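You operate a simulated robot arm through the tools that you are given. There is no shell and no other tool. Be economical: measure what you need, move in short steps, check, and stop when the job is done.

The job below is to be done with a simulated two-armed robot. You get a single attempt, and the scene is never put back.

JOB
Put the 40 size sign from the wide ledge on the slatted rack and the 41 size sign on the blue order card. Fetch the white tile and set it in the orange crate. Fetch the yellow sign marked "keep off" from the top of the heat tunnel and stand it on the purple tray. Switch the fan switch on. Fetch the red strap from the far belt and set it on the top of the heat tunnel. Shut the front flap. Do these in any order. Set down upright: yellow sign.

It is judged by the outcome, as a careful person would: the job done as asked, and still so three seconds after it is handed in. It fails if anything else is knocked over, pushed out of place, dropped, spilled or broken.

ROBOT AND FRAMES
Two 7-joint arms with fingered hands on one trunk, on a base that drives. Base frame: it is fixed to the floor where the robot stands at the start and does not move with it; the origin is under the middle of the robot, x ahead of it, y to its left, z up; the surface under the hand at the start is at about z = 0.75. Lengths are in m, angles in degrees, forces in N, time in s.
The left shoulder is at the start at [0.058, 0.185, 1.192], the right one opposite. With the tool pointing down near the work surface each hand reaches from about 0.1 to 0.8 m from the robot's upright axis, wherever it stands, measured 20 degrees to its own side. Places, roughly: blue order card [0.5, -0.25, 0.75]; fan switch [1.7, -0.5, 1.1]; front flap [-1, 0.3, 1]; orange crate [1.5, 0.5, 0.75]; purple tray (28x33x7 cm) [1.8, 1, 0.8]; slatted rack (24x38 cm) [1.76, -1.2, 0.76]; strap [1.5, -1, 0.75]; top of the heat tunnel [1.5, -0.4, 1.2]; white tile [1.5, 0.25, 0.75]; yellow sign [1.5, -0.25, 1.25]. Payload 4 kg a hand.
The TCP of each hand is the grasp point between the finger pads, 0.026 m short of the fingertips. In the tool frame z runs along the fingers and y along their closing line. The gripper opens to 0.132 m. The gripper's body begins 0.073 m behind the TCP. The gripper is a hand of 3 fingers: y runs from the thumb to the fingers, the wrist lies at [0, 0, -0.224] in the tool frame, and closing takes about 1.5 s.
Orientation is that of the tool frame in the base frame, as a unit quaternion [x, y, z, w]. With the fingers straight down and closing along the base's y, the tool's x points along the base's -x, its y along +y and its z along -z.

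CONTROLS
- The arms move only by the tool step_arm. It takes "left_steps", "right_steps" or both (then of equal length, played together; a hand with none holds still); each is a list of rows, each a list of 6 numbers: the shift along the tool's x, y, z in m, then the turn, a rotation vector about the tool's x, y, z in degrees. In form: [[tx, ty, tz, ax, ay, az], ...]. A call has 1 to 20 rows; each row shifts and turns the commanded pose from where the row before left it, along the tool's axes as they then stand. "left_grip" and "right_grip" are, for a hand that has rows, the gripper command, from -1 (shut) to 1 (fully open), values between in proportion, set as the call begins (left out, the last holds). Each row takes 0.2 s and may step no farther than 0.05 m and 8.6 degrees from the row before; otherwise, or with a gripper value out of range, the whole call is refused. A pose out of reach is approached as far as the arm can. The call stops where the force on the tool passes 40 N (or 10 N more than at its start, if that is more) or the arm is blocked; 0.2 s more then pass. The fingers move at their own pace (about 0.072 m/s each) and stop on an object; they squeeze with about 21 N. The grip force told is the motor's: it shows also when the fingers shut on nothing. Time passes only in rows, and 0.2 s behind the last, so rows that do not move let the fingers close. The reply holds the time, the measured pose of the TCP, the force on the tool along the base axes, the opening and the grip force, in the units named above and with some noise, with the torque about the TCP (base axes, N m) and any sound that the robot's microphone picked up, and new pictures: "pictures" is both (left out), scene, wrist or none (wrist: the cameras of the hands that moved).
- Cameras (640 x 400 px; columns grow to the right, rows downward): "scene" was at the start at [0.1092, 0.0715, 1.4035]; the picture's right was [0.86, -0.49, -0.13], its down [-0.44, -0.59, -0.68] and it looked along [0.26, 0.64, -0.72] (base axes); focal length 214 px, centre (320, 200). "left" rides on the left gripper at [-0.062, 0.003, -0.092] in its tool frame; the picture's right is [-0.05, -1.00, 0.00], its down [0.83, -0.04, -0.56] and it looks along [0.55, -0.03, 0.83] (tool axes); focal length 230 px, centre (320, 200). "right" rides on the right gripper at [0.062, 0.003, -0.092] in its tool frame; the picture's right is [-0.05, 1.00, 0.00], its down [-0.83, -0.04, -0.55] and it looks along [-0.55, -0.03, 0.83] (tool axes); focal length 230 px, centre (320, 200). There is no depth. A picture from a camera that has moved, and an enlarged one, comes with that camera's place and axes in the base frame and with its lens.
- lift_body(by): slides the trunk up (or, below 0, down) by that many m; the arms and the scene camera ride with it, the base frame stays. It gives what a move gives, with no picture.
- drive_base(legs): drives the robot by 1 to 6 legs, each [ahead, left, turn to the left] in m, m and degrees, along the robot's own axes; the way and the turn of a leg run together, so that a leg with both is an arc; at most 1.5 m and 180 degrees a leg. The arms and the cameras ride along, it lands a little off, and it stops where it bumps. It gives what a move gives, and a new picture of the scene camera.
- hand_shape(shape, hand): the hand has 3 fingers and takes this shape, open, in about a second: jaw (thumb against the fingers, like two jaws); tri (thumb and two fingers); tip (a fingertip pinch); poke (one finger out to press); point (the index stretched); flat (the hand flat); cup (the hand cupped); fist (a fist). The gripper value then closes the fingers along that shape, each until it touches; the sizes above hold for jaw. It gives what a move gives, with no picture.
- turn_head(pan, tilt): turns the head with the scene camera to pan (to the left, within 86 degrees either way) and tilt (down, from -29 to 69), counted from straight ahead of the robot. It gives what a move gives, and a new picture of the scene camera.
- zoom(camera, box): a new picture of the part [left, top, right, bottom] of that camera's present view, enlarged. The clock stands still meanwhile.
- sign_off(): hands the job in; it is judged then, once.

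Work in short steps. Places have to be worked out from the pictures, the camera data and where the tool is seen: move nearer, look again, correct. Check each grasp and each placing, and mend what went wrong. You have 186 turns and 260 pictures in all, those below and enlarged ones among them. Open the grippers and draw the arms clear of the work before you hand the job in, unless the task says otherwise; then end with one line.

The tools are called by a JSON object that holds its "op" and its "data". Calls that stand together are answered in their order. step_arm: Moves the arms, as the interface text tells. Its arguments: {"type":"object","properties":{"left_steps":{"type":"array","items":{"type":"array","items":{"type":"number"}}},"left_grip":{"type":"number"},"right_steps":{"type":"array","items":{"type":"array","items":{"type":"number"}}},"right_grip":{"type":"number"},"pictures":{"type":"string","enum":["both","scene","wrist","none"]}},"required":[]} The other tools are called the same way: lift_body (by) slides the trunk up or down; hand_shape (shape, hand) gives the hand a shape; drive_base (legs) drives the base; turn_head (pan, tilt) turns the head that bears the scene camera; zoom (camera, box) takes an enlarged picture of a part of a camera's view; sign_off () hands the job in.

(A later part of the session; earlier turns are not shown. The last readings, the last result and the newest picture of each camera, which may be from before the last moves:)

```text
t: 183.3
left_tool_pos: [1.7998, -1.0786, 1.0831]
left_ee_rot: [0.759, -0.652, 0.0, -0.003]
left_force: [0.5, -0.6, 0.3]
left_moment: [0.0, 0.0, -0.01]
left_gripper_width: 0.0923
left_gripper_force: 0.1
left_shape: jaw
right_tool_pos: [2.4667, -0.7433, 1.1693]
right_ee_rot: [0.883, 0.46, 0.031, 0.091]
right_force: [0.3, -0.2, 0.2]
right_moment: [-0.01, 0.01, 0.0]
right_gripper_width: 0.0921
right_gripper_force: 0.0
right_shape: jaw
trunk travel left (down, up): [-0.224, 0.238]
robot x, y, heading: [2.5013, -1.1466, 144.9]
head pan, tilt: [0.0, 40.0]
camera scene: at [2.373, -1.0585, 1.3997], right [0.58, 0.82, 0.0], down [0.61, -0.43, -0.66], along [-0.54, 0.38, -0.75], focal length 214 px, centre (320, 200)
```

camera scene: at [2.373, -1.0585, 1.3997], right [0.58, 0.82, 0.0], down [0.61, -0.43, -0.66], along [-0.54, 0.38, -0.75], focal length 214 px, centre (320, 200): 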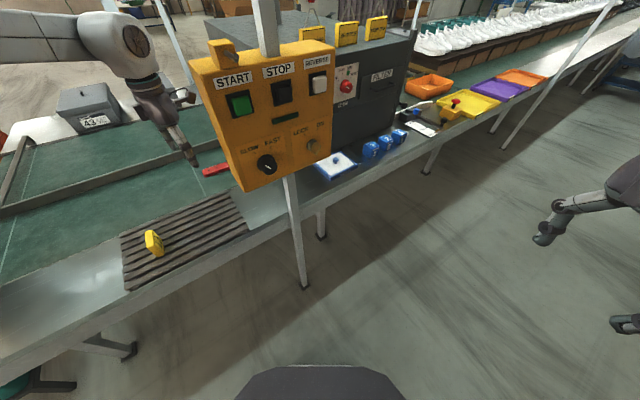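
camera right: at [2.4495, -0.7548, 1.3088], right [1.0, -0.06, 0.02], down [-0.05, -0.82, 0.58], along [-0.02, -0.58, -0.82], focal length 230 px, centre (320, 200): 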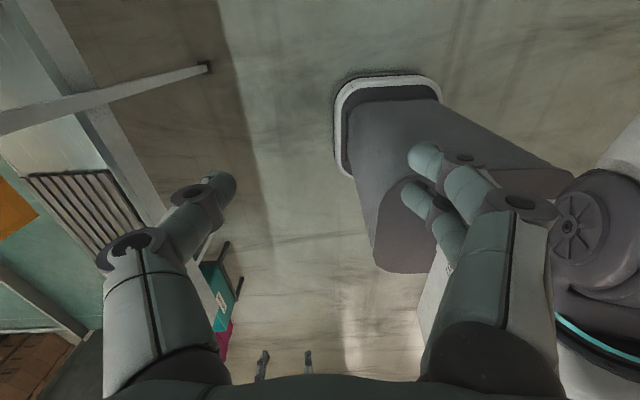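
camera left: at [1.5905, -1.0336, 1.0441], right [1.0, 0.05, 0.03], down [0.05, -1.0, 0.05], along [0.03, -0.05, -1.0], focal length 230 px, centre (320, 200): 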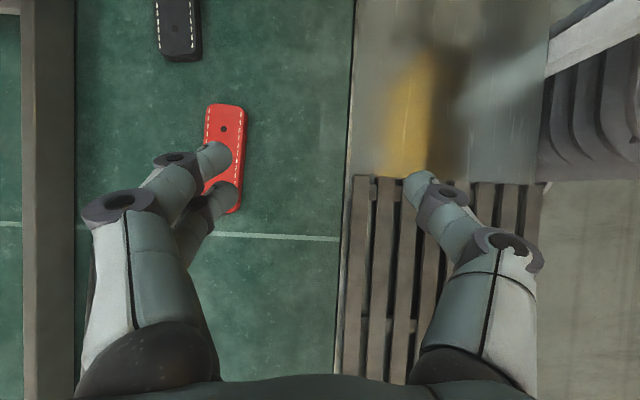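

The hand hangs left of the panel. I now slide left, then ahead, to about (2.2, -1.2).

{"op": "drive_base", "data": {"legs": [[0, 0.216, 0], [0.2, 0, 0]]}}

{"op": "zoom", "data": {"camera": "left", "box": [0, 0, 640, 400]}}

```text
t: 186.2
left_tool_pos: [1.5121, -1.138, 1.0828]
left_ee_rot: [0.758, -0.652, 0.0, -0.004]
left_force: [-0.6, 0.3, -0.3]
left_moment: [0.01, -0.01, 0.02]
left_gripper_width: 0.0921
left_gripper_force: 0.0
left_shape: jaw
right_tool_pos: [2.1789, -0.8061, 1.1705]
right_ee_rot: [0.884, 0.458, 0.031, 0.091]
right_force: [-0.6, -0.1, 0.5]
right_moment: [-0.01, 0.0, -0.01]
right_gripper_width: 0.0921
right_gripper_force: 0.1
right_shape: jaw
trunk travel left (down, up): [-0.224, 0.238]
robot x, y, heading: [2.2137, -1.2038, 144.9]
head pan, tilt: [0.0, 40.0]
camera scene: at [2.0852, -1.1195, 1.3999], right [0.58, 0.82, 0.0], down [0.61, -0.43, -0.66], along [-0.54, 0.38, -0.75], focal length 214 px, centre (320, 200)
```

scene: 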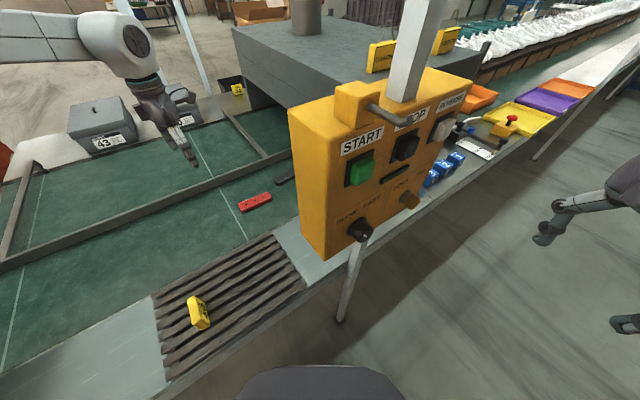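

```text
1.00 times, centred on (320, 200) of left (not enlarged: the box is as wide or as high as the picture)
camera zoom: at [1.4993, -1.0785, 1.1754], right [0.98, 0.2, 0.0], down [0.16, -0.82, 0.55], along [0.11, -0.54, -0.83], focal length 230 px, centre (320, 200)
```

zoom: 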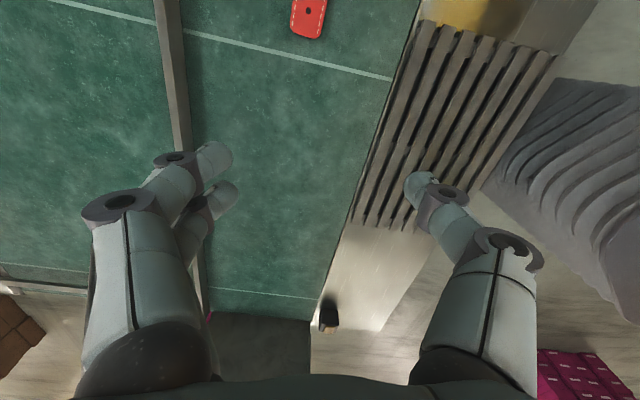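

I correct the yaw by 9° and move over the strap, down to z≈0.9.

{"op": "step_arm", "data": {"left_steps": [[0, 0, 0, 0, 0, 8.5], [-0.0276, 0.0064, 0.036, 0, 0, 0], [-0.0276, 0.0064, 0.036, 0, 0, 0], [-0.0276, 0.0064, 0.036, 0, 0, 0], [-0.0276, 0.0064, 0.036, 0, 0, 0], [-0.0276, 0.0064, 0.036, 0, 0, 0]], "pictures": "wrist"}}

```text
t: 187.6
left_tool_pos: [1.5047, -1.0396, 0.9161]
left_ee_rot: [0.708, -0.707, -0.002, -0.004]
left_force: [-0.2, -0.7, -1.2]
left_moment: [0.05, 0.05, -0.04]
left_gripper_width: 0.0921
left_gripper_force: 0.0
left_shape: jaw
left hand out of reach, approached as far as the arm can: row 5, 6
right_tool_pos: [2.1804, -0.8054, 1.17]
right_ee_rot: [0.884, 0.457, 0.031, 0.09]
right_force: [-0.2, -0.4, -0.4]
right_moment: [0.02, 0.01, -0.03]
right_gripper_width: 0.0923
right_gripper_force: 0.0
right_shape: jaw
trunk travel left (down, up): [-0.224, 0.238]
robot x, y, heading: [2.2141, -1.2056, 144.7]
head pan, tilt: [0.0, 40.0]
camera left: at [1.5012, -0.9797, 1.0088], right [1.0, 0.05, 0.0], down [0.04, -0.84, 0.55], along [0.03, -0.55, -0.84], focal length 230 px, centre (320, 200)
```

left: 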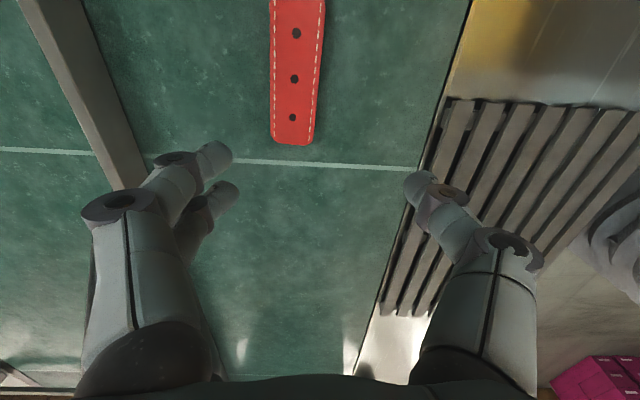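

Nearly there: strap centre at (1.479, -1.004), I need ~3 cm more. I inch the base ahead 3 cm.

{"op": "drive_base", "data": {"legs": [[0.035, 0, 0]]}}

{"op": "step_arm", "data": {"left_steps": [[0, 0, 0.035, 0, 0, 0], [0, 0, 0.035, 0, 0, 0]], "pictures": "wrist"}}

```text
t: 188.4
left_tool_pos: [1.4779, -1.0209, 0.9172]
left_ee_rot: [0.708, -0.706, -0.003, -0.003]
left_force: [0.8, -0.1, 1.3]
left_moment: [0.02, 0.0, -0.04]
left_gripper_width: 0.092
left_gripper_force: 0.1
left_shape: jaw
right_tool_pos: [2.1545, -0.7857, 1.17]
right_ee_rot: [0.884, 0.458, 0.031, 0.089]
right_force: [0.4, -0.1, 0.1]
right_moment: [0.02, 0.04, -0.01]
right_gripper_width: 0.0922
right_gripper_force: 0.1
right_shape: jaw
trunk travel left (down, up): [-0.224, 0.238]
robot x, y, heading: [2.1881, -1.187, 144.3]
head pan, tilt: [0.0, 40.0]
camera scene: at [2.0603, -1.1014, 1.4005], right [0.58, 0.82, 0.0], down [0.61, -0.43, -0.67], along [-0.54, 0.39, -0.75], focal length 214 px, centre (320, 200)
```

scene: 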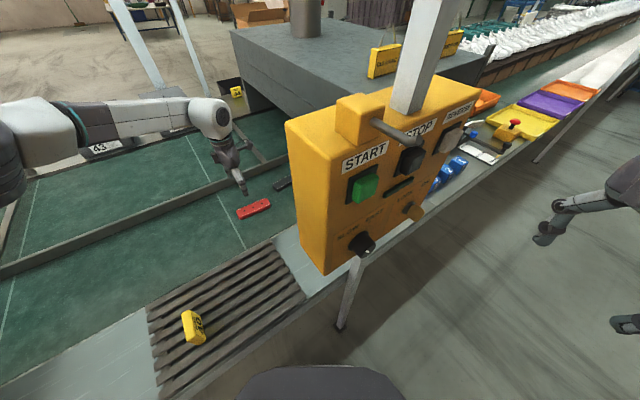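

```text
t: 189.0
left_tool_pos: [1.4893, -1.0389, 0.8559]
left_ee_rot: [0.708, -0.707, -0.003, -0.004]
left_force: [-0.8, 0.5, -0.2]
left_moment: [0.01, 0.0, -0.01]
left_gripper_width: 0.0923
left_gripper_force: 0.0
left_shape: jaw
left hand out of reach, approached as far as the arm can: row 1, 2
right_tool_pos: [2.15, -0.785, 1.17]
right_ee_rot: [0.884, 0.458, 0.031, 0.09]
right_force: [0.0, -0.3, 0.1]
right_moment: [-0.01, -0.02, -0.05]
right_gripper_width: 0.092
right_gripper_force: 0.0
right_shape: jaw
trunk travel left (down, up): [-0.224, 0.238]
robot x, y, heading: [2.1848, -1.1853, 144.7]
head pan, tilt: [0.0, 40.0]
camera left: at [1.4853, -0.9789, 0.9494], right [1.0, 0.05, 0.0], down [0.04, -0.84, 0.55], along [0.03, -0.55, -0.84], focal length 230 px, centre (320, 200)
```

left: 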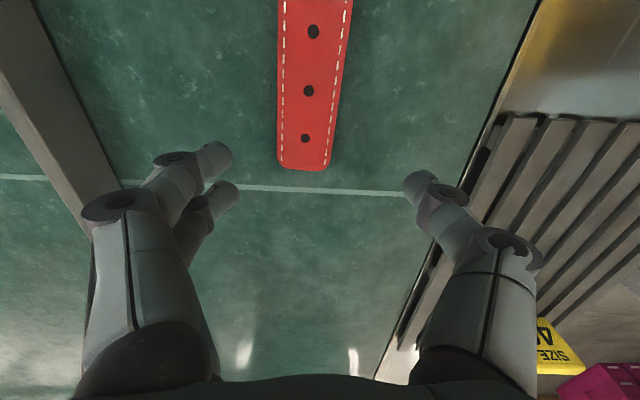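

I lower with the trunk, which gives the arm more reach.

{"op": "lift_body", "data": {"by": -0.045}}

{"op": "step_arm", "data": {"left_steps": [[-0.02, 0.008, 0, 0, 0, 0], [-0.01, 0.0, 0, 0, 0, 0]], "pictures": "both"}}

```text
t: 189.9
left_tool_pos: [1.4889, -1.0416, 0.8132]
left_ee_rot: [0.708, -0.706, -0.003, -0.004]
left_force: [0.0, -1.3, 0.1]
left_moment: [0.01, 0.04, -0.02]
left_gripper_width: 0.0922
left_gripper_force: 0.0
left_shape: jaw
right_tool_pos: [2.1378, -0.7774, 1.1092]
right_ee_rot: [0.882, 0.456, 0.042, 0.111]
right_force: [1.4, -0.6, -0.2]
right_moment: [0.07, 0.03, 0.01]
right_gripper_width: 0.0922
right_gripper_force: 0.2
right_shape: jaw
trunk travel left (down, up): [-0.179, 0.283]
robot x, y, heading: [2.1823, -1.1915, 144.7]
head pan, tilt: [0.0, 40.0]
```

```text
t: 190.5
left_tool_pos: [1.481, -1.0106, 0.812]
left_ee_rot: [0.708, -0.707, -0.002, -0.004]
left_force: [-0.2, -0.3, -0.3]
left_moment: [-0.01, 0.03, -0.01]
left_gripper_width: 0.0919
left_gripper_force: 0.1
left_shape: jaw
right_tool_pos: [2.1383, -0.7782, 1.1098]
right_ee_rot: [0.882, 0.456, 0.042, 0.113]
right_force: [-0.2, 0.5, -0.3]
right_moment: [-0.01, 0.02, -0.01]
right_gripper_width: 0.0921
right_gripper_force: 0.0
right_shape: jaw
trunk travel left (down, up): [-0.179, 0.283]
robot x, y, heading: [2.186, -1.1849, 144.6]
head pan, tilt: [0.0, 40.0]
camera scene: at [2.0321, -1.0818, 1.3433], right [0.58, 0.82, 0.0], down [0.64, -0.45, -0.62], along [-0.51, 0.36, -0.78], focal length 214 px, centre (320, 200)
camera left: at [1.4776, -0.9503, 0.9049], right [1.0, 0.05, 0.0], down [0.04, -0.83, 0.55], along [0.03, -0.55, -0.84], focal length 230 px, centre (320, 200)
```

scene: 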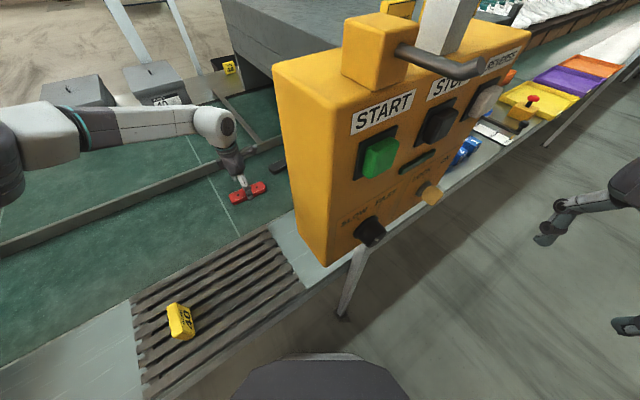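
left: 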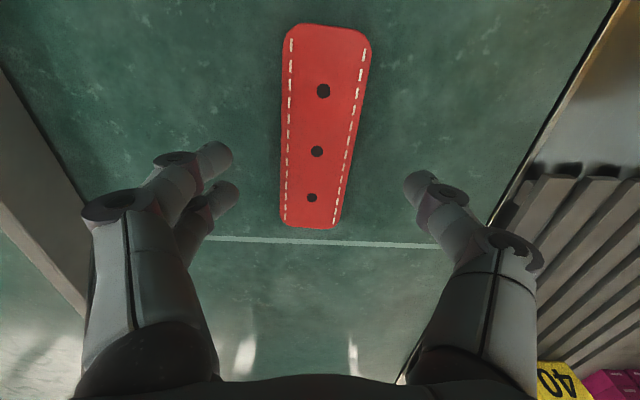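

Strap lies centred between the fingers. I lower the last 2.8 cm by trunk and check the force.

{"op": "lift_body", "data": {"by": -0.028}}

{"op": "zoom", "data": {"camera": "left", "box": [140, 60, 520, 300]}}

```text
t: 191.2
left_tool_pos: [1.4799, -1.0107, 0.7853]
left_ee_rot: [0.708, -0.707, -0.003, -0.004]
left_force: [-0.6, 0.5, 0.9]
left_moment: [0.01, -0.01, -0.01]
left_gripper_width: 0.0921
left_gripper_force: 0.0
left_shape: jaw
right_tool_pos: [2.1299, -0.7729, 1.071]
right_ee_rot: [0.88, 0.454, 0.048, 0.127]
right_force: [-0.2, 0.4, 0.0]
right_moment: [0.02, 0.01, -0.02]
right_gripper_width: 0.092
right_gripper_force: 0.0
right_shape: jaw
trunk travel left (down, up): [-0.151, 0.311]
robot x, y, heading: [2.1826, -1.1868, 144.8]
head pan, tilt: [0.0, 40.0]
```

```text
1.67 times, centred on (330, 180) of left
camera zoom: at [1.4775, -0.9502, 0.8783], right [1.0, 0.05, 0.0], down [0.04, -0.84, 0.55], along [0.03, -0.55, -0.84], focal length 384 px, centre (303, 233)
```

zoom: 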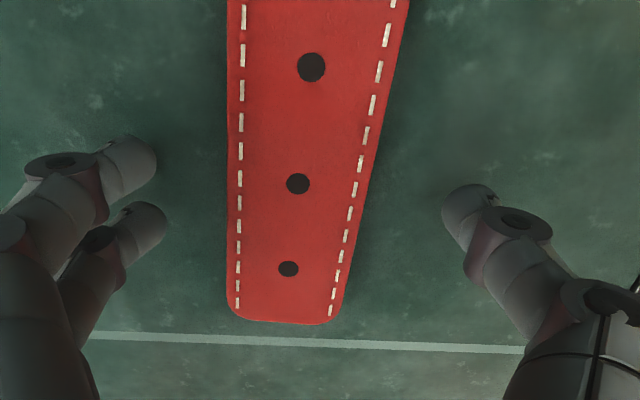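

Free still; I go 8 mm lower and close the hand.

{"op": "lift_body", "data": {"by": -0.008}}

{"op": "step_arm", "data": {"left_steps": [[0, 0, 0, 0, 0, 0], [0, 0, 0, 0, 0, 0], [0, 0, 0, 0, 0, 0], [0, 0, 0, 0, 0, 0], [0, 0, 0, 0, 0, 0], [0, 0, 0, 0, 0, 0]], "left_grip": -1, "pictures": "wrist"}}

```text
t: 191.8
left_tool_pos: [1.4803, -1.011, 0.7766]
left_ee_rot: [0.708, -0.706, -0.002, -0.004]
left_force: [1.2, -0.5, 7.4]
left_moment: [-0.04, 0.37, 0.05]
left_gripper_width: 0.0914
left_gripper_force: 0.1
left_shape: jaw
right_tool_pos: [2.1281, -0.773, 1.0604]
right_ee_rot: [0.88, 0.454, 0.05, 0.129]
right_force: [-0.2, -0.6, 0.3]
right_moment: [0.0, -0.01, -0.01]
right_gripper_width: 0.0922
right_gripper_force: 0.0
right_shape: jaw
trunk travel left (down, up): [-0.143, 0.319]
robot x, y, heading: [2.1833, -1.1899, 144.5]
head pan, tilt: [0.0, 40.0]
```

```text
t: 193.2
left_tool_pos: [1.4808, -1.0109, 0.7758]
left_ee_rot: [0.708, -0.706, -0.002, -0.003]
left_force: [-2.6, 1.5, 7.3]
left_moment: [0.04, 0.49, -0.02]
left_gripper_width: 0.0421
left_gripper_force: 21.1
left_shape: jaw
right_tool_pos: [2.1271, -0.773, 1.0603]
right_ee_rot: [0.88, 0.454, 0.05, 0.129]
right_force: [-0.1, 0.3, -0.3]
right_moment: [0.02, 0.0, 0.02]
right_gripper_width: 0.0921
right_gripper_force: 0.0
right_shape: jaw
trunk travel left (down, up): [-0.143, 0.319]
robot x, y, heading: [2.1854, -1.1884, 144.8]
head pan, tilt: [0.0, 40.0]
camera left: at [1.4772, -0.95, 0.8696], right [1.0, 0.05, 0.0], down [0.04, -0.84, 0.55], along [0.03, -0.55, -0.84], focal length 230 px, centre (320, 200)
```

left: 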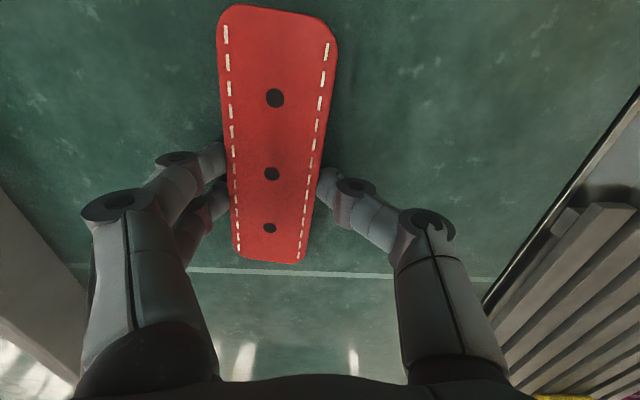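

Strap gripped (4.2 cm). I lift with the trunk, then the arm, and back away along the heading.

{"op": "lift_body", "data": {"by": 0.08}}

{"op": "step_arm", "data": {"left_steps": [[0, 0, -0.04, 0, 0, 0], [0.01, 0, -0.04, 0, 0, 0], [0.01, 0, -0.04, 0, 0, 0], [0.02, 0, -0.04, 0, 0, 0], [0.02, 0, -0.03, 0, 0, 0], [0.02, -0.01, -0.02, 0, 0, 0]], "pictures": "both"}}

```text
t: 194.4
left_tool_pos: [1.4814, -1.0126, 0.8922]
left_ee_rot: [-0.707, 0.707, 0.028, 0.0]
left_force: [-0.4, -0.3, -0.8]
left_moment: [-0.01, -0.05, 0.01]
left_gripper_width: 0.0419
left_gripper_force: 21.2
left_shape: jaw
right_tool_pos: [2.1261, -0.7725, 1.1394]
right_ee_rot: [0.88, 0.454, 0.05, 0.13]
right_force: [-0.8, 0.1, -0.4]
right_moment: [0.0, 0.01, 0.0]
right_gripper_width: 0.0922
right_gripper_force: 0.1
right_shape: jaw
trunk travel left (down, up): [-0.223, 0.239]
robot x, y, heading: [2.1821, -1.1874, 144.6]
head pan, tilt: [0.0, 40.0]
```

```text
t: 195.8
left_tool_pos: [1.5002, -1.1023, 1.0982]
left_ee_rot: [0.707, -0.707, -0.029, 0.0]
left_force: [0.7, -0.4, -0.3]
left_moment: [-0.01, 0.03, -0.04]
left_gripper_width: 0.042
left_gripper_force: 20.7
left_shape: jaw
right_tool_pos: [2.128, -0.7733, 1.1423]
right_ee_rot: [0.88, 0.454, 0.049, 0.129]
right_force: [-0.3, -0.2, 0.0]
right_moment: [0.01, 0.01, 0.01]
right_gripper_width: 0.0922
right_gripper_force: 0.0
right_shape: jaw
trunk travel left (down, up): [-0.223, 0.239]
robot x, y, heading: [2.1873, -1.1891, 144.6]
head pan, tilt: [0.0, 40.0]
camera scene: at [2.0576, -1.1002, 1.3987], right [0.58, 0.82, 0.0], down [0.61, -0.43, -0.66], along [-0.54, 0.38, -0.75], focal length 214 px, centre (320, 200)
camera left: at [1.5012, -1.0448, 1.1939], right [1.0, 0.05, -0.04], down [0.07, -0.85, 0.52], along [-0.01, -0.52, -0.85], focal length 230 px, centre (320, 200)
```

scene: 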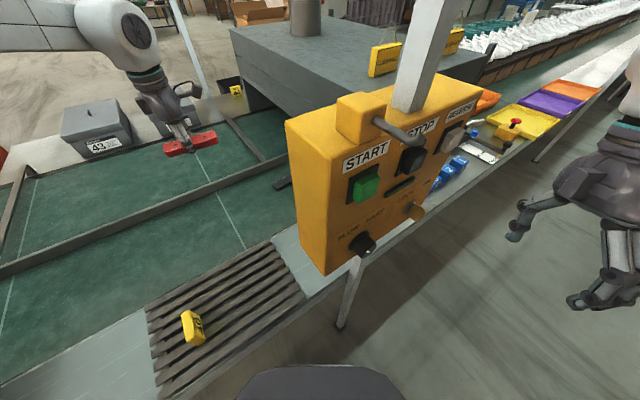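
left: 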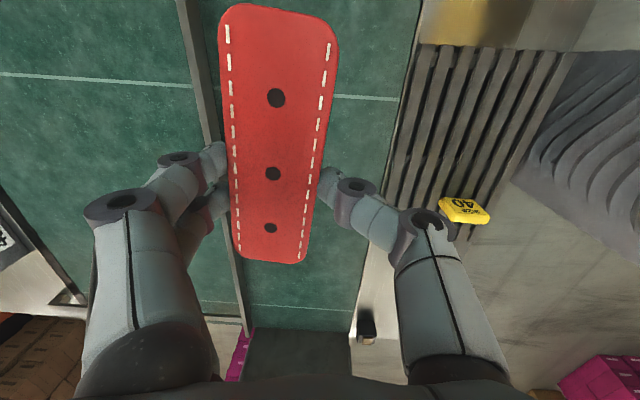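

I back out, face the line again, and slide right along the aisle to in front of the tunnel (y≈-0.3), keeping clear of the panel.

{"op": "drive_base", "data": {"legs": [[-0.65, 0, 0], [0, 0, 35.3], [-0.15, -1.2, 0]]}}

```text
t: 206.8
left_tool_pos: [2.2569, -0.6914, 1.0976]
left_ee_rot: [0.888, -0.458, -0.027, 0.009]
left_force: [-0.4, 0.4, -0.7]
left_moment: [0.0, 0.05, -0.02]
left_gripper_width: 0.0419
left_gripper_force: 21.0
left_shape: jaw
right_tool_pos: [2.5787, -0.0598, 1.1391]
right_ee_rot: [0.7, 0.7, 0.088, 0.108]
right_force: [-0.4, 0.5, -0.4]
right_moment: [-0.01, 0.04, -0.01]
right_gripper_width: 0.0922
right_gripper_force: 0.2
right_shape: jaw
trunk travel left (down, up): [-0.223, 0.239]
robot x, y, heading: [2.866, -0.367, -179.9]
head pan, tilt: [0.0, 40.0]
camera scene: at [2.7092, -0.3664, 1.3985], right [0.0, 1.0, 0.0], down [0.75, 0.0, -0.66], along [-0.66, 0.0, -0.75], focal length 214 px, centre (320, 200)
```

scene: 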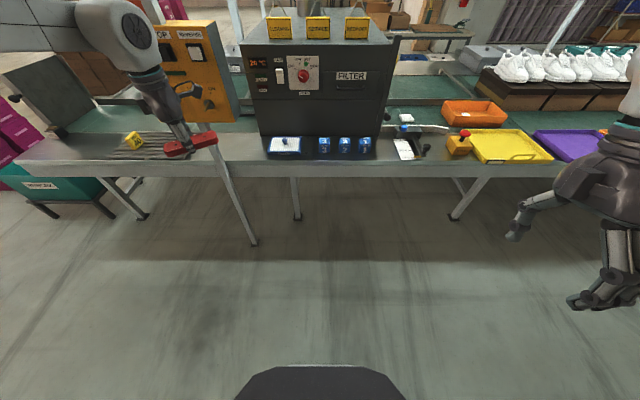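

I turn the head up to view the tunnel's front and top better and zoom on the fan switch.

{"op": "turn_head", "data": {"pan": 0, "tilt": 20}}

{"op": "zoom", "data": {"camera": "scene", "box": [220, 90, 420, 215]}}

```text
t: 207.6
left_tool_pos: [2.2576, -0.6908, 1.0983]
left_ee_rot: [0.889, -0.458, -0.027, 0.008]
left_force: [-0.1, 0.8, -0.6]
left_moment: [0.02, -0.01, 0.0]
left_gripper_width: 0.042
left_gripper_force: 20.5
left_shape: jaw
right_tool_pos: [2.5796, -0.0599, 1.1395]
right_ee_rot: [0.7, 0.7, 0.087, 0.108]
right_force: [-0.2, 0.2, -1.0]
right_moment: [0.01, 0.01, -0.01]
right_gripper_width: 0.0924
right_gripper_force: 0.1
right_shape: jaw
trunk travel left (down, up): [-0.223, 0.239]
robot x, y, heading: [2.8661, -0.3634, -179.9]
head pan, tilt: [0.0, 20.0]
camera scene: at [2.6966, -0.3665, 1.4283], right [0.0, 1.0, 0.0], down [0.48, 0.0, -0.88], along [-0.88, 0.0, -0.48], focal length 214 px, centre (320, 200)
```

scene: 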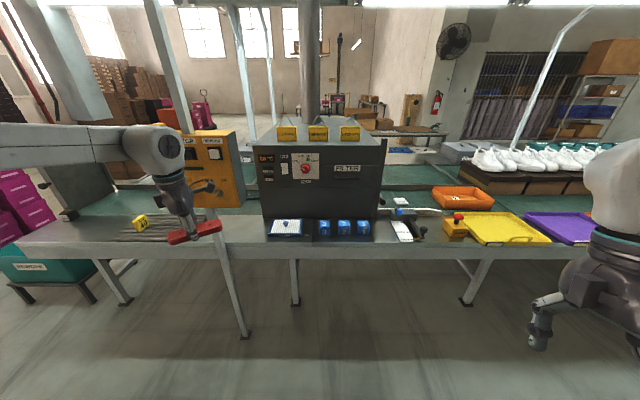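

```text
3.20 times, centred on (320, 152) of scene
camera zoom: at [2.6966, -0.3665, 1.4283], right [0.0, 1.0, 0.0], down [0.48, 0.0, -0.88], along [-0.88, 0.0, -0.48], focal length 686 px, centre (320, 352)
```

zoom: 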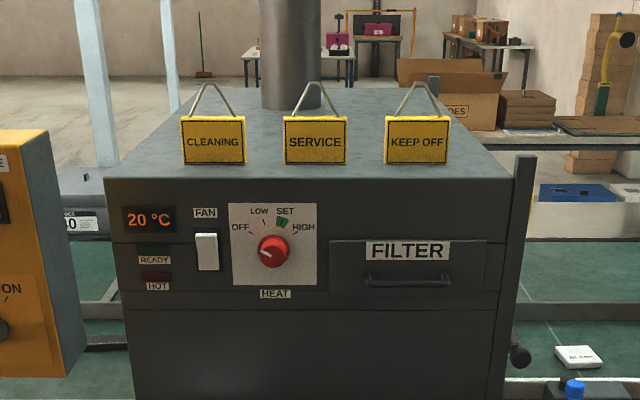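

The FAN rocker is at about (1.7, -0.54, 1.06); KEEP OFF is the rightmost sign. I plan to lay the strap at the right end of the tunnel top with its length along x. I raise the trunk 0.2 m and turn the left hand to close along y.

{"op": "lift_body", "data": {"by": 0.2}}

{"op": "step_arm", "data": {"left_steps": [[0, 0, 0, 0, 0, -7.8], [0, 0, 0, 0, 0, -7.8], [0, 0, 0, 0, 0, -7.8], [0, 0, 0, 0, 0, -7.8], [0, 0, 0, 0, 0, -7.8], [0, 0, 0, 0, 0, -7.8], [0, 0, 0, 0, 0, -7.8], [0.04, 0, -0.02, 0, 0, 0], [0.04, 0, -0.02, 0, 0, 0], [0.03, 0, -0.02, 0, 0, 0]], "pictures": "wrist"}}

```text
t: 209.8
left_tool_pos: [2.2568, -0.6902, 1.2981]
left_ee_rot: [0.888, -0.46, -0.027, 0.008]
left_force: [0.0, 0.1, -0.4]
left_moment: [-0.01, -0.01, 0.04]
left_gripper_width: 0.0416
left_gripper_force: 21.1
left_shape: jaw
right_tool_pos: [2.5791, -0.0595, 1.3389]
right_ee_rot: [0.7, 0.7, 0.087, 0.109]
right_force: [0.0, -0.2, -0.1]
right_moment: [-0.01, 0.02, -0.04]
right_gripper_width: 0.0922
right_gripper_force: 0.0
right_shape: jaw
trunk travel left (down, up): [-0.423, 0.039]
robot x, y, heading: [2.8648, -0.3655, -180.1]
head pan, tilt: [0.0, 20.0]
```

```text
t: 212.0
left_tool_pos: [2.3706, -0.6917, 1.3524]
left_ee_rot: [1.0, 0.0, -0.029, -0.005]
left_force: [-0.9, 0.1, -0.4]
left_moment: [0.07, 0.01, 0.01]
left_gripper_width: 0.0418
left_gripper_force: 21.2
left_shape: jaw
right_tool_pos: [2.578, -0.0607, 1.3402]
right_ee_rot: [0.7, 0.7, 0.086, 0.108]
right_force: [0.3, 0.0, 0.4]
right_moment: [0.01, -0.03, 0.0]
right_gripper_width: 0.0919
right_gripper_force: 0.1
right_shape: jaw
trunk travel left (down, up): [-0.423, 0.039]
robot x, y, heading: [2.8645, -0.3673, -179.7]
head pan, tilt: [0.0, 20.0]
camera left: at [2.3153, -0.696, 1.4482], right [-0.05, 1.0, 0.01], down [0.86, 0.04, 0.51], along [0.51, 0.04, -0.86], focal length 230 px, centre (320, 200)
```

left: 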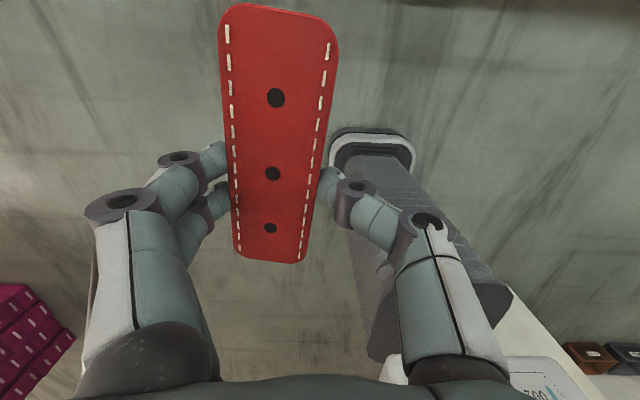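

Strap is well held. I slide right to y≈+0.05 and drive in to x≈2.35.

{"op": "drive_base", "data": {"legs": [[0, -0.42, 0], [0.45, 0, 0]]}}

{"op": "turn_head", "data": {"pan": 10, "tilt": 35}}

```text
t: 216.9
left_tool_pos: [1.9207, -0.2723, 1.3529]
left_ee_rot: [1.0, -0.002, -0.029, -0.005]
left_force: [0.0, 0.2, -0.6]
left_moment: [-0.03, 0.03, 0.02]
left_gripper_width: 0.0417
left_gripper_force: 20.9
left_shape: jaw
right_tool_pos: [2.1315, 0.3573, 1.3398]
right_ee_rot: [0.702, 0.698, 0.087, 0.108]
right_force: [-0.9, -0.3, 0.1]
right_moment: [-0.02, 0.03, 0.01]
right_gripper_width: 0.092
right_gripper_force: 0.0
right_shape: jaw
trunk travel left (down, up): [-0.423, 0.039]
robot x, y, heading: [2.4169, 0.0543, 179.6]
head pan, tilt: [0.0, 20.0]
camera scene: at [2.3314, 0.0504, 1.6511], right [0.0, 1.0, 0.0], down [0.35, 0.0, -0.94], along [-0.94, 0.0, -0.35], focal length 214 px, centre (320, 200)
```

scene: 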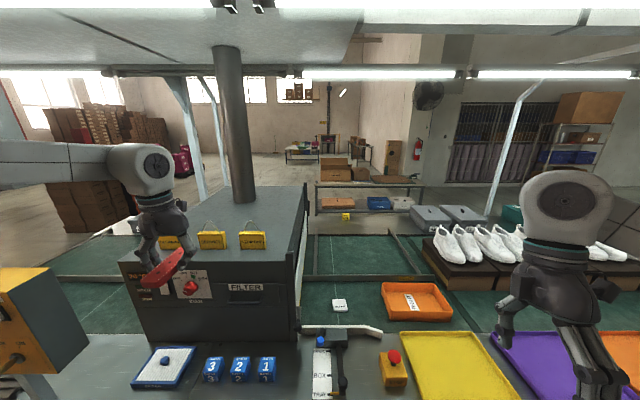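

```text
t: 217.7
left_tool_pos: [1.9189, -0.2723, 1.3523]
left_ee_rot: [1.0, -0.002, -0.028, -0.004]
left_force: [-0.8, 0.0, -0.6]
left_moment: [-0.07, -0.04, -0.01]
left_gripper_width: 0.0415
left_gripper_force: 20.7
left_shape: jaw
right_tool_pos: [2.1288, 0.3581, 1.3407]
right_ee_rot: [0.702, 0.698, 0.086, 0.109]
right_force: [-1.0, 0.5, 0.4]
right_moment: [-0.02, -0.02, -0.02]
right_gripper_width: 0.0922
right_gripper_force: 0.0
right_shape: jaw
trunk travel left (down, up): [-0.423, 0.039]
robot x, y, heading: [2.4143, 0.0513, 179.8]
head pan, tilt: [10.0, 35.0]
camera scene: at [2.3348, 0.0351, 1.6271], right [-0.17, 0.99, 0.0], down [0.57, 0.1, -0.82], along [-0.8, -0.14, -0.58], focal length 214 px, centre (320, 200)
```

scene: 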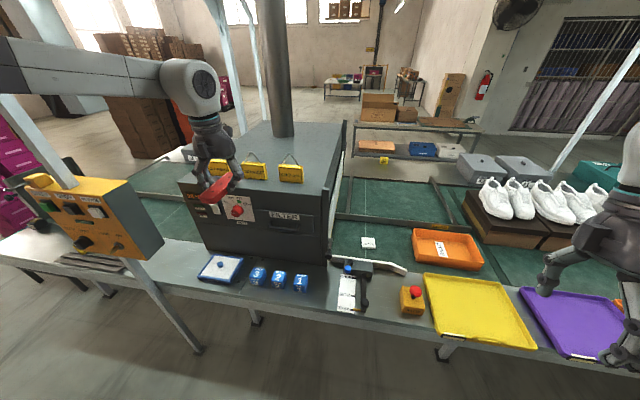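

I zoom on the tunnel top to measure the free space right of KEEP OFF.

{"op": "zoom", "data": {"camera": "scene", "box": [200, 120, 360, 220]}}

```text
4.00 times, centred on (280, 170) of scene
camera zoom: at [2.3348, 0.0351, 1.6271], right [-0.17, 0.99, 0.0], down [0.57, 0.1, -0.82], along [-0.8, -0.14, -0.58], focal length 858 px, centre (480, 320)
```

zoom: 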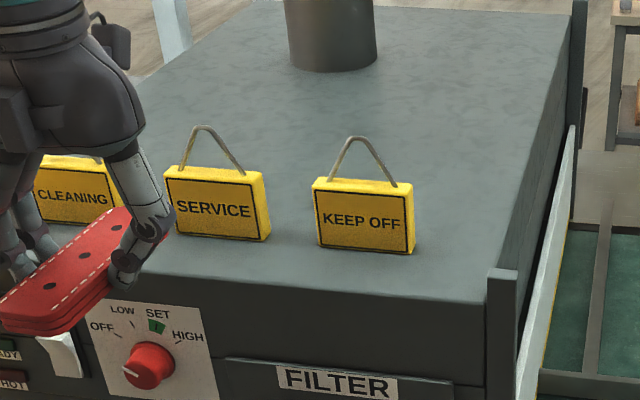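

Solving both views: tunnel top z≈1.173, front edge x≈1.676, right edge y≈-0.075; KEEP OFF spans y -0.264..-0.163 at x≈1.595. The strap fits along x at y≈-0.115, x≈1.54. I move the base closer and to the right.

{"op": "drive_base", "data": {"legs": [[0.17, -0.145, 0.2]]}}

{"op": "step_arm", "data": {"left_steps": [[0, 0, 0, 0, 3.3, 0], [-0.04, -0.003, 0, 0, 0, 0], [-0.04, -0.003, 0, 0, 0, 0], [-0.03, 0, 0, 0, 0, 0]]}}

```text
t: 219.3
left_tool_pos: [1.7549, -0.132, 1.3525]
left_ee_rot: [1.0, 0.0, -0.03, -0.007]
left_force: [0.7, -0.1, -0.6]
left_moment: [0.06, 0.0, 0.02]
left_gripper_width: 0.0415
left_gripper_force: 20.9
left_shape: jaw
right_tool_pos: [1.9635, 0.4994, 1.3421]
right_ee_rot: [0.7, 0.701, 0.086, 0.106]
right_force: [-0.6, 0.0, 0.1]
right_moment: [-0.01, -0.01, 0.06]
right_gripper_width: 0.0918
right_gripper_force: 0.0
right_shape: jaw
trunk travel left (down, up): [-0.423, 0.039]
robot x, y, heading: [2.2437, 0.1981, -180.0]
head pan, tilt: [10.0, 35.0]
camera scene: at [2.1706, 0.1771, 1.6273], right [-0.18, 0.98, 0.0], down [0.57, 0.1, -0.82], along [-0.81, -0.14, -0.58], focal length 214 px, centre (320, 200)
```

scene: 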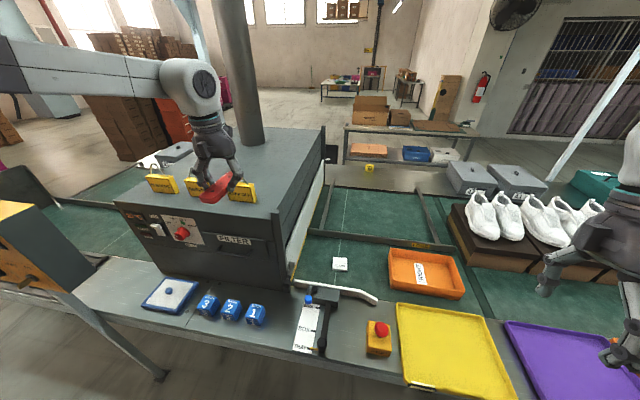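

```text
t: 220.3
left_tool_pos: [1.6402, -0.1259, 1.3512]
left_ee_rot: [1.0, 0.001, 0.0, -0.006]
left_force: [0.2, 0.0, -0.2]
left_moment: [-0.02, -0.02, 0.03]
left_gripper_width: 0.0416
left_gripper_force: 21.0
left_shape: jaw
right_tool_pos: [1.9569, 0.5005, 1.339]
right_ee_rot: [0.7, 0.7, 0.087, 0.108]
right_force: [-0.2, 0.0, 0.2]
right_moment: [0.01, 0.03, -0.03]
right_gripper_width: 0.0919
right_gripper_force: 0.1
right_shape: jaw
trunk travel left (down, up): [-0.423, 0.039]
robot x, y, heading: [2.2446, 0.1958, -180.0]
head pan, tilt: [10.0, 35.0]
camera scene: at [2.1652, 0.1796, 1.6269], right [-0.18, 0.98, 0.0], down [0.57, 0.1, -0.82], along [-0.8, -0.14, -0.58], focal length 214 px, centre (320, 200)
camera left: at [1.5785, -0.1301, 1.4433], right [-0.05, 1.0, 0.01], down [0.83, 0.04, 0.56], along [0.56, 0.04, -0.83], focal length 230 px, centre (320, 200)
```

scene: 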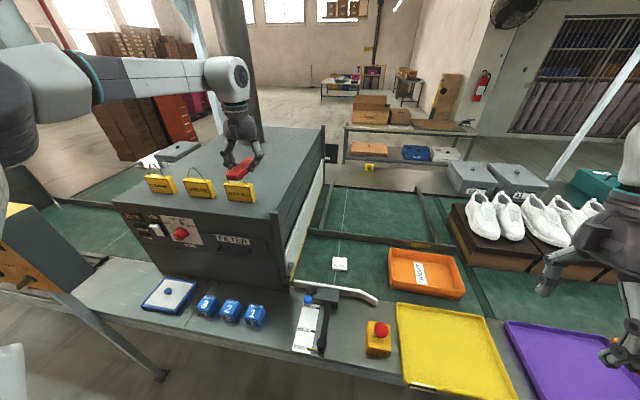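
left: 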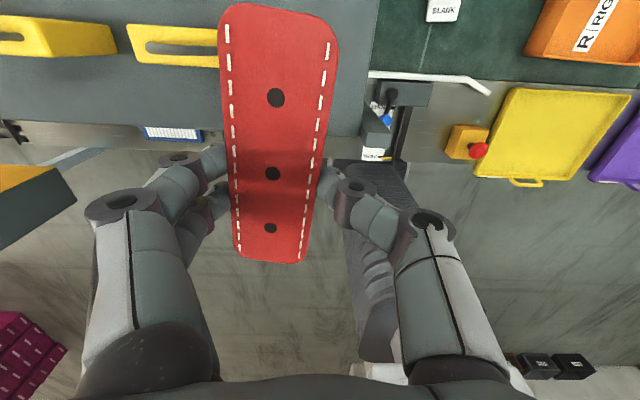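

The picture confirms the layout. I move forward to x≈1.54 and lower to 2 cm above.

{"op": "step_arm", "data": {"left_steps": [[-0.035, -0.004, 0, 0, 0, 0], [-0.035, -0.004, 0, 0, 0, 0], [-0.03, 0, 0, 0, 0, 0], [0, 0, 0.04, 0, 0, 0], [0, 0, 0.04, 0, 0, 0], [0, 0, 0.04, 0, 0, 0]]}}

```text
t: 221.7
left_tool_pos: [1.6001, -0.1225, 1.2683]
left_ee_rot: [1.0, 0.003, -0.009, -0.008]
left_force: [-1.6, 0.3, 7.2]
left_moment: [-0.44, 0.18, -0.06]
left_gripper_width: 0.041
left_gripper_force: 21.1
left_shape: jaw
left hand out of reach, approached as far as the arm can: row 2, 3
right_tool_pos: [1.9629, 0.5019, 1.3401]
right_ee_rot: [0.7, 0.7, 0.086, 0.107]
right_force: [0.1, -0.1, 0.5]
right_moment: [0.01, 0.01, -0.01]
right_gripper_width: 0.0921
right_gripper_force: 0.0
right_shape: jaw
trunk travel left (down, up): [-0.423, 0.039]
robot x, y, heading: [2.2457, 0.1958, -180.0]
head pan, tilt: [10.0, 35.0]
stopped in row 6 (left hand): the force on the tool passed its limit at 57 N (the readings are from after the stop); the commanded pose is now the measured one
camera scene: at [2.171, 0.1814, 1.6273], right [-0.18, 0.98, 0.0], down [0.57, 0.1, -0.82], along [-0.81, -0.14, -0.58], focal length 214 px, centre (320, 200)
camera left: at [1.5402, -0.1286, 1.3627], right [-0.06, 1.0, 0.02], down [0.84, 0.04, 0.54], along [0.54, 0.04, -0.84], focal length 230 px, centre (320, 200)
```

scene: 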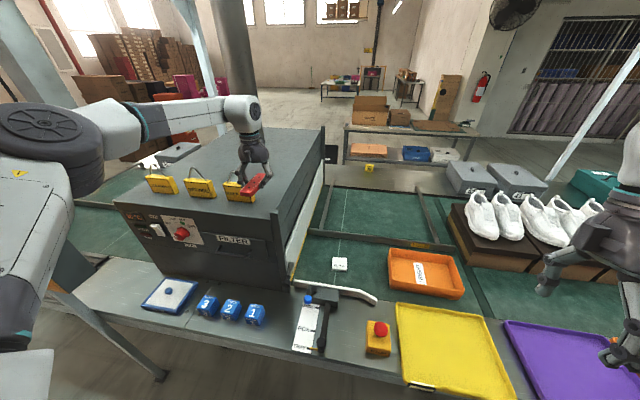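
left: 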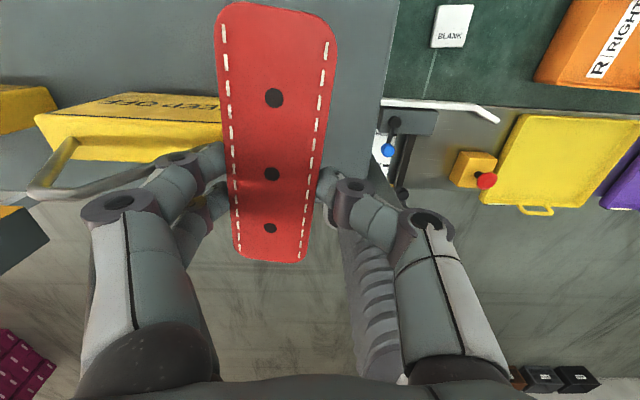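

Contact with the KEEP OFF sign's top edge; I raise straight up at once and look.

{"op": "step_arm", "data": {"left_steps": [[0, 0, -0.03, 0, 0, 0], [0, 0, -0.04, 0, 0, 0]], "pictures": "wrist"}}

{"op": "zoom", "data": {"camera": "scene", "box": [130, 120, 330, 245]}}

```text
t: 222.2
left_tool_pos: [1.602, -0.1238, 1.3372]
left_ee_rot: [1.0, 0.002, -0.007, -0.008]
left_force: [0.4, 0.5, 0.2]
left_moment: [0.07, 0.02, -0.02]
left_gripper_width: 0.0416
left_gripper_force: 21.2
left_shape: jaw
right_tool_pos: [1.9614, 0.5017, 1.3399]
right_ee_rot: [0.7, 0.701, 0.085, 0.107]
right_force: [0.7, 0.2, -0.1]
right_moment: [-0.02, -0.03, 0.02]
right_gripper_width: 0.092
right_gripper_force: 0.0
right_shape: jaw
trunk travel left (down, up): [-0.423, 0.039]
robot x, y, heading: [2.2446, 0.1971, -179.7]
head pan, tilt: [10.0, 35.0]
camera left: at [1.5409, -0.1297, 1.4305], right [-0.06, 1.0, 0.02], down [0.84, 0.04, 0.54], along [0.54, 0.04, -0.84], focal length 230 px, centre (320, 200)
```

left: 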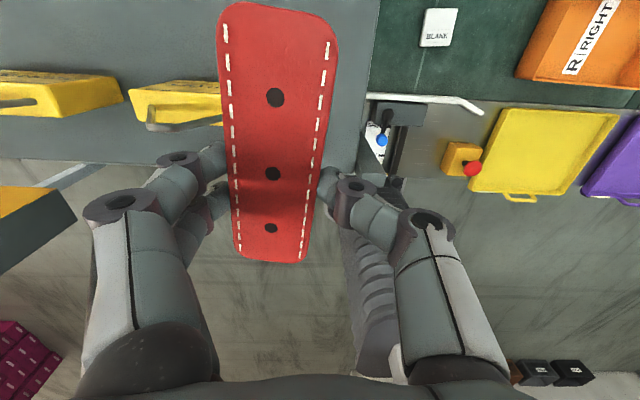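

```text
3.20 times, centred on (230, 182) of scene
camera zoom: at [2.1694, 0.1812, 1.6272], right [-0.18, 0.98, 0.0], down [0.57, 0.1, -0.82], along [-0.8, -0.14, -0.58], focal length 686 px, centre (608, 256)
```

zoom: 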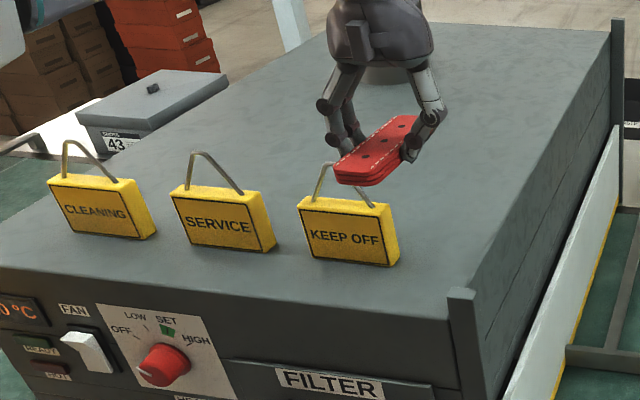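

All three signs still stand. The fingers' knuckles need more room, so I'll come in from the right side at x≈1.53, behind the sign's line. I move the hand right first, then the base 4 cm ahead, then lower.

{"op": "step_arm", "data": {"left_steps": [[0, -0.045, 0, 0, 0, 0], [0, -0.045, 0, 0, 0, 0], [0, -0.045, 0, 0, 0, 0], [0, -0.02, 0, 0, 0, 0]], "pictures": "none"}}

{"op": "drive_base", "data": {"legs": [[0.05, 0, 0]]}}

{"op": "step_arm", "data": {"left_steps": [[-0.015, 0, 0.03, 0, 0, 0], [-0.015, 0, 0.03, 0, 0, 0], [-0.02, 0, 0.015, 0, 0, 0]], "pictures": "wrist"}}

```text
t: 223.2
left_tool_pos: [1.6523, -0.0019, 1.3301]
left_ee_rot: [1.0, 0.002, -0.007, -0.008]
left_force: [-0.3, 0.7, -0.5]
left_moment: [0.0, -0.03, -0.01]
left_gripper_width: 0.0413
left_gripper_force: 21.6
left_shape: jaw
left hand out of reach, approached as far as the arm can: row 1, 2, 3, 4
right_tool_pos: [1.9589, 0.5025, 1.3395]
right_ee_rot: [0.7, 0.701, 0.087, 0.108]
right_force: [0.0, 0.5, 0.2]
right_moment: [0.01, 0.0, 0.04]
right_gripper_width: 0.0923
right_gripper_force: 0.1
right_shape: jaw
trunk travel left (down, up): [-0.423, 0.039]
robot x, y, heading: [2.249, 0.1975, -180.0]
head pan, tilt: [10.0, 35.0]
```

```text
t: 224.2
left_tool_pos: [1.6147, -0.0028, 1.3365]
left_ee_rot: [1.0, 0.001, -0.012, -0.009]
left_force: [1.6, 0.5, -1.0]
left_moment: [0.0, 0.05, 0.01]
left_gripper_width: 0.0413
left_gripper_force: 21.3
left_shape: jaw
right_tool_pos: [1.9231, 0.5022, 1.3423]
right_ee_rot: [0.7, 0.701, 0.084, 0.104]
right_force: [1.0, 0.8, 0.4]
right_moment: [0.02, 0.08, -0.01]
right_gripper_width: 0.0922
right_gripper_force: 0.2
right_shape: jaw
trunk travel left (down, up): [-0.423, 0.039]
robot x, y, heading: [2.2001, 0.1972, -179.8]
head pan, tilt: [10.0, 35.0]
camera scene: at [2.1327, 0.1802, 1.6279], right [-0.18, 0.98, 0.0], down [0.56, 0.1, -0.82], along [-0.81, -0.14, -0.57], focal length 214 px, centre (320, 200)
```

scene: 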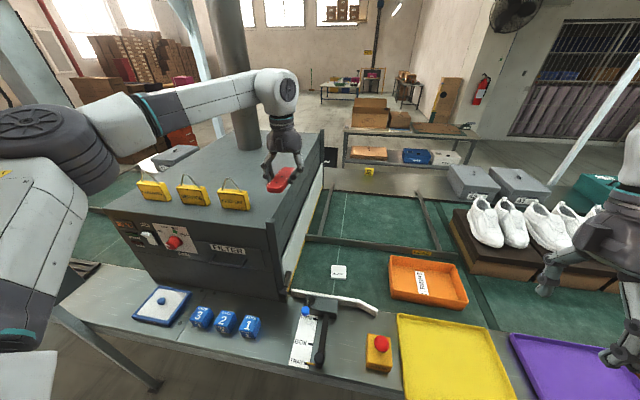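

```text
t: 225.0
left_tool_pos: [1.5862, -0.0242, 1.2568]
left_ee_rot: [1.0, 0.002, -0.009, -0.01]
left_force: [0.1, 0.9, -0.8]
left_moment: [0.08, 0.01, 0.01]
left_gripper_width: 0.0415
left_gripper_force: 21.2
left_shape: jaw
left hand out of reach, approached as far as the arm can: row 1, 2, 3
right_tool_pos: [1.9101, 0.5015, 1.3408]
right_ee_rot: [0.7, 0.7, 0.088, 0.108]
right_force: [-0.1, 0.0, -0.3]
right_moment: [-0.03, -0.02, -0.05]
right_gripper_width: 0.0923
right_gripper_force: 0.0
right_shape: jaw
trunk travel left (down, up): [-0.423, 0.039]
robot x, y, heading: [2.2019, 0.1976, -179.7]
head pan, tilt: [10.0, 35.0]
camera left: at [1.5255, -0.0294, 1.3502], right [-0.05, 1.0, 0.02], down [0.84, 0.03, 0.54], along [0.54, 0.05, -0.84], focal length 230 px, centre (320, 200)
```

left: 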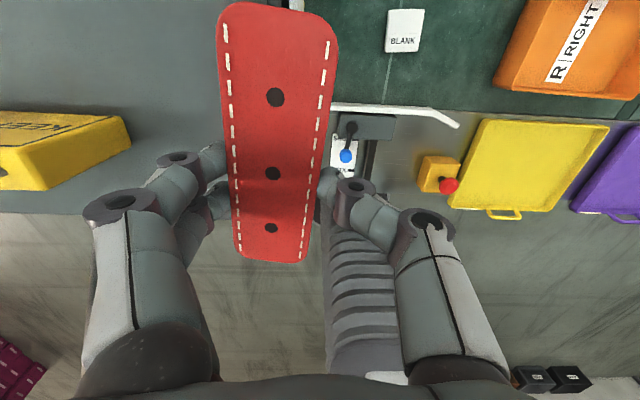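

Raising the trunk to its top puts the shoulder level with the wrist for best reach; then I move to (1.53, -0.1) at z≈1.26.

{"op": "lift_body", "data": {"by": 0.038}}

{"op": "step_arm", "data": {"left_steps": [[0, 0, 0.03, 0, 0, 0], [-0.025, 0.0, 0.005, 0, 0, 0], [-0.025, 0.0, 0, 0, 0, 0], [-0.02, 0.01, 0, 0, 0, 0]], "pictures": "wrist"}}

```text
t: 225.8
left_tool_pos: [1.5872, -0.024, 1.2966]
left_ee_rot: [1.0, 0.002, -0.01, -0.009]
left_force: [-0.4, -0.4, -1.0]
left_moment: [0.03, 0.02, 0.02]
left_gripper_width: 0.0418
left_gripper_force: 21.3
left_shape: jaw
right_tool_pos: [1.9105, 0.5008, 1.3784]
right_ee_rot: [0.7, 0.701, 0.087, 0.108]
right_force: [-0.9, -0.5, 0.7]
right_moment: [0.01, 0.05, 0.01]
right_gripper_width: 0.0921
right_gripper_force: 0.0
right_shape: jaw
trunk travel left (down, up): [-0.461, 0.001]
robot x, y, heading: [2.1981, 0.2007, -179.8]
head pan, tilt: [10.0, 35.0]
```

```text
t: 226.8
left_tool_pos: [1.5689, -0.062, 1.2707]
left_ee_rot: [1.0, 0.002, -0.012, -0.01]
left_force: [-0.4, 0.3, -0.8]
left_moment: [0.05, -0.02, 0.0]
left_gripper_width: 0.0415
left_gripper_force: 21.2
left_shape: jaw
left hand out of reach, approached as far as the arm can: row 1, 2, 3, 4
right_tool_pos: [1.9109, 0.5014, 1.3789]
right_ee_rot: [0.7, 0.701, 0.087, 0.107]
right_force: [0.2, 0.7, -0.1]
right_moment: [-0.01, -0.01, -0.02]
right_gripper_width: 0.092
right_gripper_force: 0.1
right_shape: jaw
trunk travel left (down, up): [-0.461, 0.001]
robot x, y, heading: [2.1999, 0.1968, -180.2]
head pan, tilt: [10.0, 35.0]
camera left: at [1.51, -0.0676, 1.3642], right [-0.06, 1.0, 0.02], down [0.84, 0.03, 0.54], along [0.54, 0.05, -0.84], focal length 230 px, centre (320, 200)
```

left: 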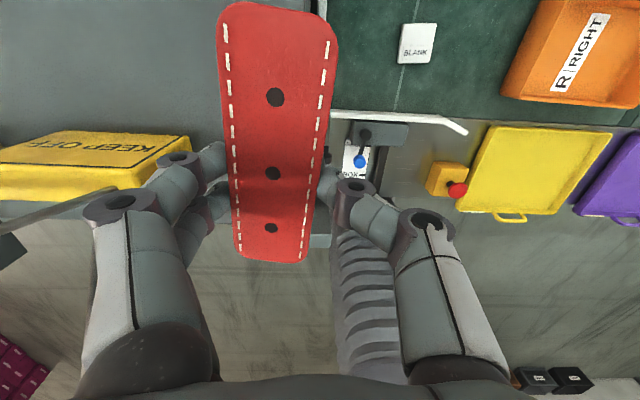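

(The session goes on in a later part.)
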